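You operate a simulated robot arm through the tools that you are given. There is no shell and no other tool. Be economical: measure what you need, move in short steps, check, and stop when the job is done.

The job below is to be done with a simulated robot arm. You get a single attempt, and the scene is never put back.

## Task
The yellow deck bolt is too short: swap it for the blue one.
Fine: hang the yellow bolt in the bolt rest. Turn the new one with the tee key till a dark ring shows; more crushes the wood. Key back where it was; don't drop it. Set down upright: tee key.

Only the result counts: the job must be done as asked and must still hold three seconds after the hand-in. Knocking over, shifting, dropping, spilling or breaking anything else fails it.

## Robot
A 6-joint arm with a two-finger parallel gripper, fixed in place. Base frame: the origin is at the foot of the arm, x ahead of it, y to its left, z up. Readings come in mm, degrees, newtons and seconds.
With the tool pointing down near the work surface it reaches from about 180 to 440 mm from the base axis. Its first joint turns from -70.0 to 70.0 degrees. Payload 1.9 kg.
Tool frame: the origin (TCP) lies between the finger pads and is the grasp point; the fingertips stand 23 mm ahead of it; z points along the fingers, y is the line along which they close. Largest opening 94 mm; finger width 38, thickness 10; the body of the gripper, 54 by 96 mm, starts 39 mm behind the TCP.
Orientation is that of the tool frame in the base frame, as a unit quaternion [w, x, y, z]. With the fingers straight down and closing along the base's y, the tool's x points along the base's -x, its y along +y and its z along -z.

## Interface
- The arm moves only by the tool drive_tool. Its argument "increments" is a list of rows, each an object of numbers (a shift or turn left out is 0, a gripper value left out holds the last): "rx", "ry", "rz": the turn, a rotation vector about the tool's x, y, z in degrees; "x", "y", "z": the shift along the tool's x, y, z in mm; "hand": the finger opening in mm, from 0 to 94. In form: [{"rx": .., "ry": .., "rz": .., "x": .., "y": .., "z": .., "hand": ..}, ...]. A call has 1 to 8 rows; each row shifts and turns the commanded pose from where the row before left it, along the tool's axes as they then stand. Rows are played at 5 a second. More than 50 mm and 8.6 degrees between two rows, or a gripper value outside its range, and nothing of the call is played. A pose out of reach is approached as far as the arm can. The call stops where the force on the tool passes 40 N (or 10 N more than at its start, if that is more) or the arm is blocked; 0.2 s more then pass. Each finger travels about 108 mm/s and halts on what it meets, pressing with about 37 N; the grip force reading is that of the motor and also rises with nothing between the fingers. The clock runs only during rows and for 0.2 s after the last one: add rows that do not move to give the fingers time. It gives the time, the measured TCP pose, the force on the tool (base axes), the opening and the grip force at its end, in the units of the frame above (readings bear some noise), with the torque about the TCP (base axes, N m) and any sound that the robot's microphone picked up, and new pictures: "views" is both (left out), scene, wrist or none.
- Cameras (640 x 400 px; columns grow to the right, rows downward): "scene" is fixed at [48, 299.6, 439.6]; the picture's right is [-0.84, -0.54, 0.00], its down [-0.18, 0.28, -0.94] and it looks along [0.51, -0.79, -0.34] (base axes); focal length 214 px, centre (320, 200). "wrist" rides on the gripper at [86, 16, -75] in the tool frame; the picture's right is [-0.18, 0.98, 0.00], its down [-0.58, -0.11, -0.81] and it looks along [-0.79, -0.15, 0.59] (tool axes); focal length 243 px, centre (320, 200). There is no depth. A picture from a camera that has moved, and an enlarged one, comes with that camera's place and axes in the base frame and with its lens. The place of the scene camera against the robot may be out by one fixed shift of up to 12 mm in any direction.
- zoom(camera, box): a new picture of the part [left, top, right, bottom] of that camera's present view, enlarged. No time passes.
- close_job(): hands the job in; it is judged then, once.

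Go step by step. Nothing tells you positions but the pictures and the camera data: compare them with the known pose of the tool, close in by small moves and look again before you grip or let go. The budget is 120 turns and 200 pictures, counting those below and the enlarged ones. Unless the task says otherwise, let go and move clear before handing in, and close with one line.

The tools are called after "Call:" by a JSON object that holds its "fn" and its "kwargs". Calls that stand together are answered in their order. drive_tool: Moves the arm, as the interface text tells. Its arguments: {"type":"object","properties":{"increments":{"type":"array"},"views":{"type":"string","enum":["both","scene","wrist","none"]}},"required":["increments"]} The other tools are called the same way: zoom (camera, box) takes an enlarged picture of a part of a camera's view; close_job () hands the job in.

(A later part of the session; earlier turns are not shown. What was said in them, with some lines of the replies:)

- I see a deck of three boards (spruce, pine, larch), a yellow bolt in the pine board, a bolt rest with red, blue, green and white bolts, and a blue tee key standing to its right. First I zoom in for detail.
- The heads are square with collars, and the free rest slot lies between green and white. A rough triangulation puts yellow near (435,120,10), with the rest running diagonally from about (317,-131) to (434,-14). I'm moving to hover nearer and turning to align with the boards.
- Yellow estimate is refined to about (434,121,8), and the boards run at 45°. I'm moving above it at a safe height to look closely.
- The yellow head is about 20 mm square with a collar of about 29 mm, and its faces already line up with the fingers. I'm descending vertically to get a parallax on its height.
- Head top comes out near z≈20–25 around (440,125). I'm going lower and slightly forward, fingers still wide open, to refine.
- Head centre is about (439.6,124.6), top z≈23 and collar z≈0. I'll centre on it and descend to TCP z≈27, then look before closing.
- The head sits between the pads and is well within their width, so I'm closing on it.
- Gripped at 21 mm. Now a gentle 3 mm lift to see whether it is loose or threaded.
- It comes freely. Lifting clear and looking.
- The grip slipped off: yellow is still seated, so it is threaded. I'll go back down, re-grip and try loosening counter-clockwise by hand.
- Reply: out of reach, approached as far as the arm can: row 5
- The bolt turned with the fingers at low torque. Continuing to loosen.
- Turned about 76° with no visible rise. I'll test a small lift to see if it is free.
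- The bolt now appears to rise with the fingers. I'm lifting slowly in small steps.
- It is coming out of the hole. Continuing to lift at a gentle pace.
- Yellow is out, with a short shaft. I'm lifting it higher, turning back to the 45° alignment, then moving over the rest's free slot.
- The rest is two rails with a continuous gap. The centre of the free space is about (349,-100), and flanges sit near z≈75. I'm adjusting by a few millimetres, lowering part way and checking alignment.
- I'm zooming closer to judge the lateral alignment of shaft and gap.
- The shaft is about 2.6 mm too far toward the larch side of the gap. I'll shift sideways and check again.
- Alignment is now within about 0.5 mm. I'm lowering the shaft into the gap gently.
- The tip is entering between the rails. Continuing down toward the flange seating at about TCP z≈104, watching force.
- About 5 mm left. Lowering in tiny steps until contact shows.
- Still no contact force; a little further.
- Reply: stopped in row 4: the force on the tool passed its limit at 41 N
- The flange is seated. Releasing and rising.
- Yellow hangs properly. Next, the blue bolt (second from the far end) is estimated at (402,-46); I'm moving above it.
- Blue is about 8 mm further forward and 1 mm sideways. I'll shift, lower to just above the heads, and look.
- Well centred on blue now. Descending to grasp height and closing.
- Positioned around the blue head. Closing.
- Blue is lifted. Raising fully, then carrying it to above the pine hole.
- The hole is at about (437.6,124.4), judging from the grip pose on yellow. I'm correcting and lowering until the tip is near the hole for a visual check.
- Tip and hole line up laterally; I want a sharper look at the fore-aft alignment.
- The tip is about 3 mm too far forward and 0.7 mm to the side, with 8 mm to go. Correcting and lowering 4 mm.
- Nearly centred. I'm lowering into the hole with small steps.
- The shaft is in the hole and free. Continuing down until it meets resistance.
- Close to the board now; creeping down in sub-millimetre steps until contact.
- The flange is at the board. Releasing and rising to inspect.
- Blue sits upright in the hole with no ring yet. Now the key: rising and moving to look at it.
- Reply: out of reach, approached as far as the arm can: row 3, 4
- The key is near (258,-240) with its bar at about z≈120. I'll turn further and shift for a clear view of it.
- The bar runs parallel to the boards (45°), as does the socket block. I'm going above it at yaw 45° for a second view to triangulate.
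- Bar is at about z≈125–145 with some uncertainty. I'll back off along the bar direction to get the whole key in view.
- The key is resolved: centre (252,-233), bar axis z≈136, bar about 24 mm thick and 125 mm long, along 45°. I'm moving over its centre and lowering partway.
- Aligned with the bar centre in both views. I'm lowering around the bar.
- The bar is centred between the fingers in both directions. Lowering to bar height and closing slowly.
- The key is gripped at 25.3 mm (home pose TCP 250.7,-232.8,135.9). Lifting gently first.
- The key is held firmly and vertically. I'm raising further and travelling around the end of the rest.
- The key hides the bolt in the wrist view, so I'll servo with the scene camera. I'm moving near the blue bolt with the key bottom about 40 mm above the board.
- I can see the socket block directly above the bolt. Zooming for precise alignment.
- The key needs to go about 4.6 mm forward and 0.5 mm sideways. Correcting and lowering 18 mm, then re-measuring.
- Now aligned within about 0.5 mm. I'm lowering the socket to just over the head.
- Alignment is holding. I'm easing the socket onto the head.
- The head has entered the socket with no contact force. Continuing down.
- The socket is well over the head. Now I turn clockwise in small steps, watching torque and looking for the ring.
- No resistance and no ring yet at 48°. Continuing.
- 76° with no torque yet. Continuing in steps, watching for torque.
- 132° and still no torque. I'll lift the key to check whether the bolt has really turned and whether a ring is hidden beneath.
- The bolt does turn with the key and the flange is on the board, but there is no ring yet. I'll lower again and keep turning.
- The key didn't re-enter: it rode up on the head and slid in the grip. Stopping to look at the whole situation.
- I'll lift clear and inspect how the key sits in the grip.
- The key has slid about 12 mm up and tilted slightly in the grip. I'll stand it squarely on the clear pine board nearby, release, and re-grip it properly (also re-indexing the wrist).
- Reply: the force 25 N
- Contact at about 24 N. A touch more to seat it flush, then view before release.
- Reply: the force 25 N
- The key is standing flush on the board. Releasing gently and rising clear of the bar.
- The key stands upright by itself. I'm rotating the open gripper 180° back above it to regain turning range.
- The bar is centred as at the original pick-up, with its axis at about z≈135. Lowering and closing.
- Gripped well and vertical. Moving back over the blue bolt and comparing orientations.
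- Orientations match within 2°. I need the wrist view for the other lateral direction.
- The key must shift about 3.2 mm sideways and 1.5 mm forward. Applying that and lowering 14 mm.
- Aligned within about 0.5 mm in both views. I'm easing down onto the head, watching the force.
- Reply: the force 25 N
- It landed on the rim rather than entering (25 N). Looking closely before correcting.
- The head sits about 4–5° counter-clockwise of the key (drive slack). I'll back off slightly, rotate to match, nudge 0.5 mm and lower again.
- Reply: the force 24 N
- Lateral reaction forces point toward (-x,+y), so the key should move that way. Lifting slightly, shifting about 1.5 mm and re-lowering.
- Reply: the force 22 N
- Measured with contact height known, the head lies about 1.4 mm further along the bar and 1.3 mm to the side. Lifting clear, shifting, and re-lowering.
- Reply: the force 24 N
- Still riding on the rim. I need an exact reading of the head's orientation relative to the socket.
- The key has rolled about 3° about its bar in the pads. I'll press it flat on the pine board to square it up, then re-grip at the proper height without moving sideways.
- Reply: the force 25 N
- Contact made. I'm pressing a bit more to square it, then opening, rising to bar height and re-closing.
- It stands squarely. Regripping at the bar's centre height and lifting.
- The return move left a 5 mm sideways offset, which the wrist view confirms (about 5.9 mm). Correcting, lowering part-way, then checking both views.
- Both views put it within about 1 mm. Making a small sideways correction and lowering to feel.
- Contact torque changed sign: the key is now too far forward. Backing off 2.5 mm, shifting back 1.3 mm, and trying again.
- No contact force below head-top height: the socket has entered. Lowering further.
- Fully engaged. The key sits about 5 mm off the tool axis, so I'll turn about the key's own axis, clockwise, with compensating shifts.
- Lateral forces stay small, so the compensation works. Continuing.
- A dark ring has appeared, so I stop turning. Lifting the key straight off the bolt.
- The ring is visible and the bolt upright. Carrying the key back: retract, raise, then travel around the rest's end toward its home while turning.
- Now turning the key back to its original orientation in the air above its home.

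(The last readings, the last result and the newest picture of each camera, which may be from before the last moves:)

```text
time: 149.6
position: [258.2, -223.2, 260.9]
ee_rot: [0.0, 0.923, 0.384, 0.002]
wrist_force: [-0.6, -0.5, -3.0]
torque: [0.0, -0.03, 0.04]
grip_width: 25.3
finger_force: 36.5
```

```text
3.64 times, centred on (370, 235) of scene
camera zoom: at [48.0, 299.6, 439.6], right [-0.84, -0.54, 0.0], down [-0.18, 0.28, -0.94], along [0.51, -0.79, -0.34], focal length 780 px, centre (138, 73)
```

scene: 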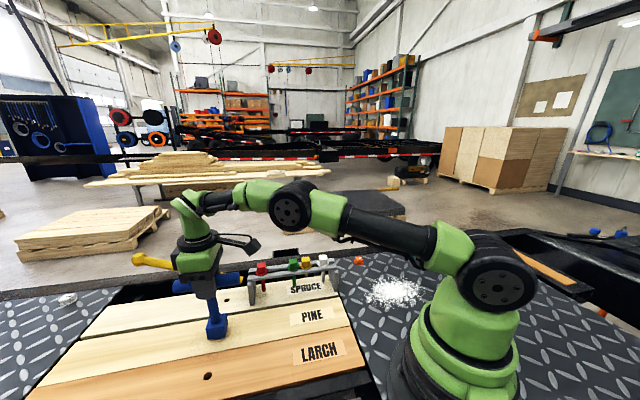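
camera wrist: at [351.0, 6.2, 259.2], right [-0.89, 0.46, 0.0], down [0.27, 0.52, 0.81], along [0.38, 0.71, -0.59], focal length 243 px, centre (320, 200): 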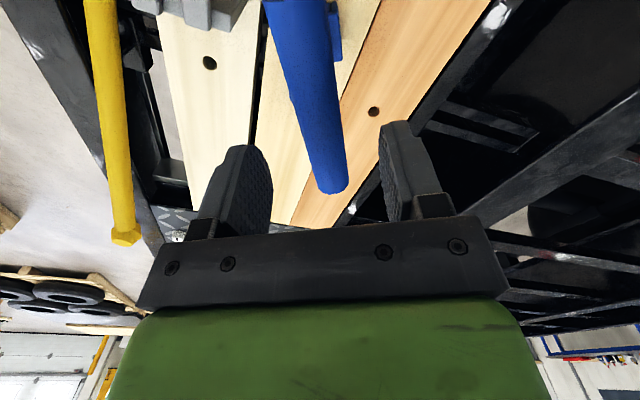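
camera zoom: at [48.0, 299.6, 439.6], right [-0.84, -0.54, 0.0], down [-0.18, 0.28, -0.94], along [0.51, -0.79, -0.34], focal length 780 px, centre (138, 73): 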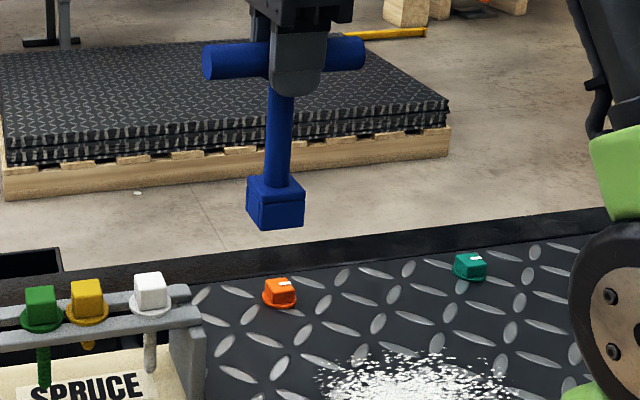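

Moving to the home position and lowering to about 20 mm above the plate, then comparing with the original picture.

Call:
{"fn": "drive_tool", "kwargs": {"increments": [{"x": -13.1, "y": 6.9}, {"z": 20}, {"z": 25}, {"z": 25}, {"z": 20}, {"z": 15}, {}], "views": "wrist"}}

Call:
{"fn": "zoom", "kwargs": {"camera": "scene", "box": [320, 200, 420, 290]}}

```text
time: 151.2
position: [253.8, -235.1, 155.8]
ee_rot: [0.0, 0.923, 0.385, 0.002]
wrist_force: [-0.1, -0.2, -3.8]
torque: [0.0, 0.03, 0.0]
grip_width: 25.4
finger_force: 36.7
camera wrist: at [326.8, -186.3, 230.2], right [0.57, -0.82, 0.0], down [-0.49, -0.34, 0.8], along [-0.66, -0.46, -0.59], focal length 243 px, centre (320, 200)
```

wrist: 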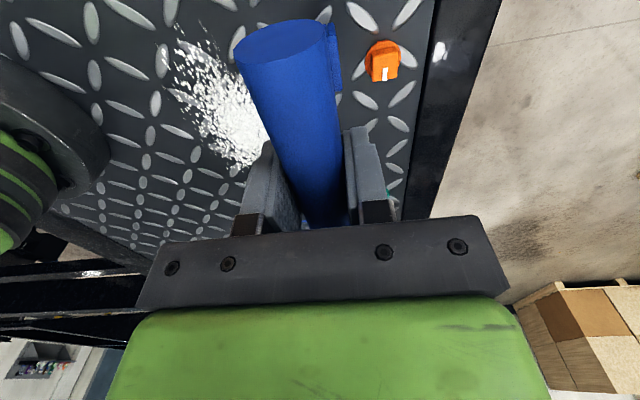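

```text
4.44 times, centred on (370, 245) of scene
camera zoom: at [48.0, 299.6, 439.6], right [-0.84, -0.54, 0.0], down [-0.18, 0.28, -0.94], along [0.51, -0.79, -0.34], focal length 953 px, centre (98, 0)
```

zoom: 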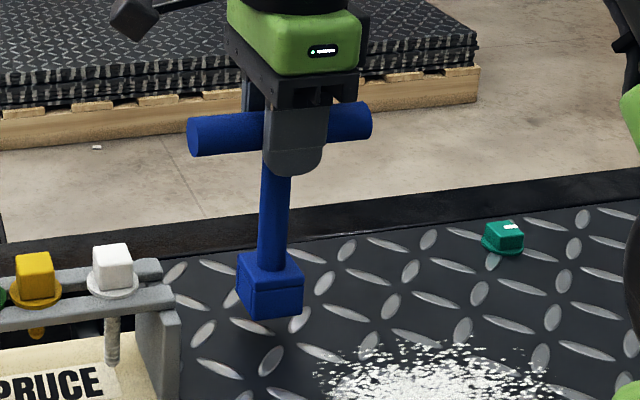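

The key is about 4.5 mm too far along the bar direction; correcting that and lowering most of the way.

Call:
{"fn": "drive_tool", "kwargs": {"increments": [{"x": -4.5}, {"z": 8}, {"z": 7}, {"z": 2}, {}], "views": "none"}}

Call:
{"fn": "zoom", "kwargs": {"camera": "scene", "box": [320, 200, 420, 290]}}

```text
time: 152.4
position: [250.6, -240.5, 139.4]
ee_rot: [0.0, 0.923, 0.385, 0.002]
wrist_force: [0.6, 0.5, -3.5]
torque: [0.0, -0.01, -0.01]
grip_width: 25.4
finger_force: 37.0
```

```text
4.44 times, centred on (370, 245) of scene
camera zoom: at [48.0, 299.6, 439.6], right [-0.84, -0.54, 0.0], down [-0.18, 0.28, -0.94], along [0.51, -0.79, -0.34], focal length 953 px, centre (98, 0)
```

zoom: 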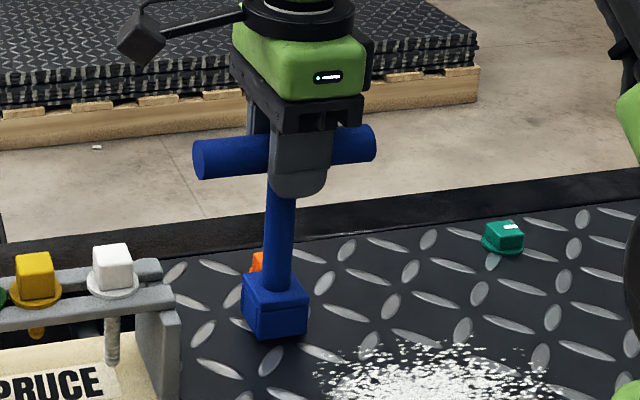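

Columns now match the original; about 5–6 mm remains. Lowering gently to contact.

Call:
{"fn": "drive_tool", "kwargs": {"increments": [{"z": 1.5}, {"z": 1.5}, {"z": 1}, {"z": 0.7}, {}], "views": "none"}}

Call:
{"fn": "zoom", "kwargs": {"camera": "scene", "box": [320, 200, 420, 290]}}

```text
time: 153.6
position: [252.1, -239.6, 133.8]
ee_rot: [-0.001, 0.923, 0.384, 0.002]
wrist_force: [-1.8, 1.8, 4.3]
torque: [-0.02, 0.21, 0.0]
grip_width: 25.5
finger_force: 37.0
```

```text
4.44 times, centred on (370, 245) of scene
camera zoom: at [48.0, 299.6, 439.6], right [-0.84, -0.54, 0.0], down [-0.18, 0.28, -0.94], along [0.51, -0.79, -0.34], focal length 953 px, centre (98, 0)
```

zoom: 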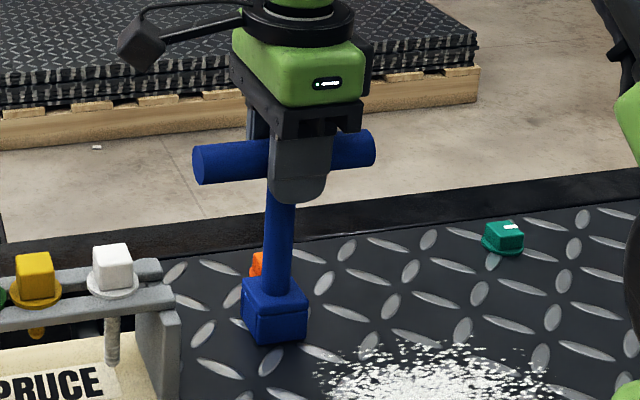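

Light contact; the position matches within about 2–3 mm. I'll make a final 2 mm correction, press lightly flush, then check.

Call:
{"fn": "drive_tool", "kwargs": {"increments": [{"z": -2.5}, {"y": -2}, {"z": 1.5}, {"z": 1}, {"z": 0.8}, {"z": 0.8}, {"z": 0.7}, {}], "views": "none"}}

Call:
{"fn": "zoom", "kwargs": {"camera": "scene", "box": [320, 200, 420, 290]}}

```text
time: 155.4
position: [249.8, -238.3, 133.2]
ee_rot: [0.0, 0.923, 0.385, 0.002]
wrist_force: [0.5, 5.2, 25.0]
torque: [0.07, -0.02, -0.01]
grip_width: 25.5
finger_force: 37.1
```

```text
4.44 times, centred on (370, 245) of scene
camera zoom: at [47.9, 299.7, 439.6], right [-0.84, -0.54, 0.0], down [-0.18, 0.28, -0.94], along [0.51, -0.79, -0.34], focal length 953 px, centre (98, 0)
```

zoom: 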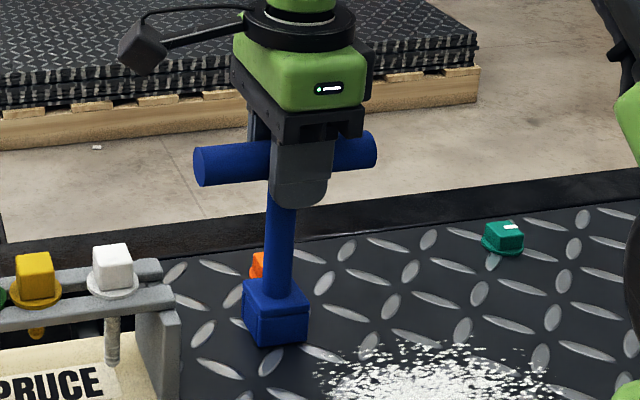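

The pose now coincides with the original picture. Easing off the force, releasing slowly and rising.

Call:
{"fn": "drive_tool", "kwargs": {"increments": [{"z": -0.8}, {"z": -0.4}, {"hand": 27.5}, {"hand": 32}, {"hand": 45}, {"hand": 60}, {}], "views": "none"}}

Call:
{"fn": "zoom", "kwargs": {"camera": "scene", "box": [320, 200, 420, 290]}}

```text
time: 157.0
position: [249.3, -238.7, 133.2]
ee_rot: [0.0, 0.923, 0.384, 0.001]
wrist_force: [-0.3, 0.1, -0.6]
torque: [0.02, -0.02, 0.0]
grip_width: 59.8
finger_force: 0.1
```

```text
4.44 times, centred on (370, 245) of scene
camera zoom: at [48.0, 299.6, 439.6], right [-0.84, -0.54, 0.0], down [-0.18, 0.28, -0.94], along [0.51, -0.79, -0.34], focal length 953 px, centre (98, 0)
```

zoom: 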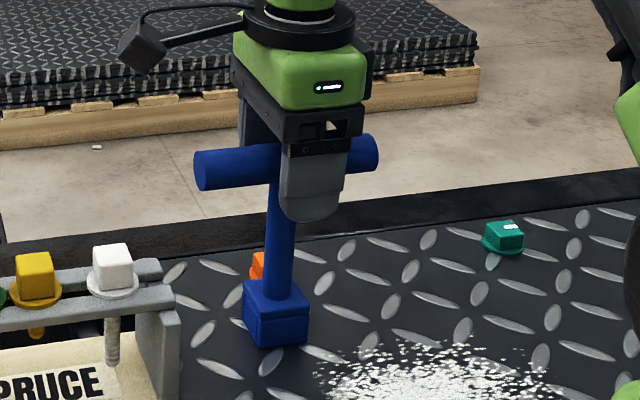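

The key stands upright exactly as in the original picture. Rising straight up and clear.

Call:
{"fn": "drive_tool", "kwargs": {"increments": [{"z": -15}, {"z": -25}, {"z": -35}, {"z": -40}, {"z": -25}, {}, {}, {}], "views": "scene"}}

Call:
{"fn": "zoom", "kwargs": {"camera": "scene", "box": [180, 220, 420, 350]}}

```text
time: 158.8
position: [249.8, -238.0, 275.2]
ee_rot: [0.001, 0.923, 0.384, 0.002]
wrist_force: [0.4, -0.3, -0.3]
torque: [-0.02, 0.0, 0.04]
grip_width: 59.9
finger_force: 0.0
```

scene: 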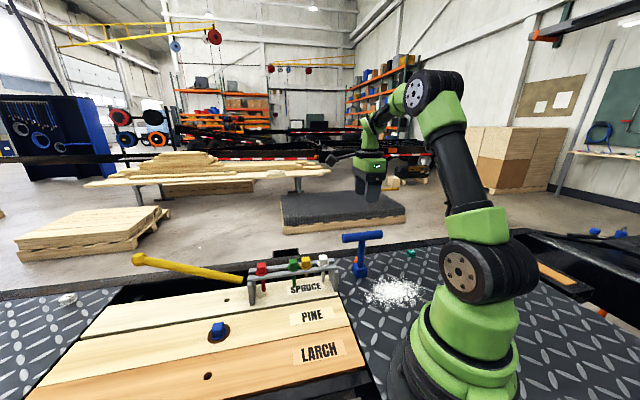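

```text
2.67 times, centred on (300, 285) of scene
camera zoom: at [48.0, 299.6, 439.6], right [-0.84, -0.54, 0.0], down [-0.18, 0.28, -0.94], along [0.51, -0.79, -0.34], focal length 572 px, centre (373, -27)
```

zoom: 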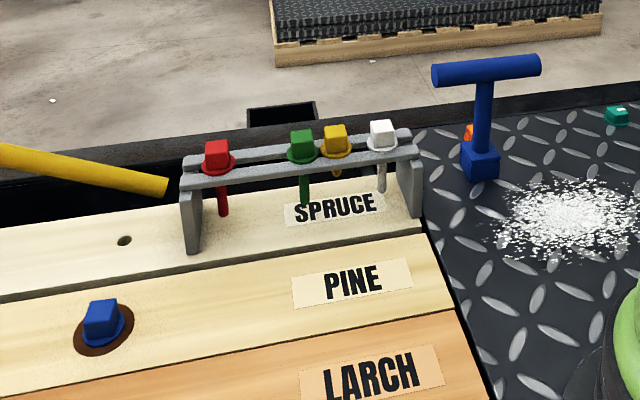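

Everything is in place: yellow hangs in the rest, blue is tightened with the dark ring showing, and the key stands upright at its original spot. Handing in.

Call:
{"fn": "close_job", "kwargs": {}}

```text
The job is handed in.
```

The job is handed in: the blue bolt replaces the yellow one, turned with the tee key until the dark ring showed. The yellow bolt hangs in the rest, and the key stands upright back where it was.
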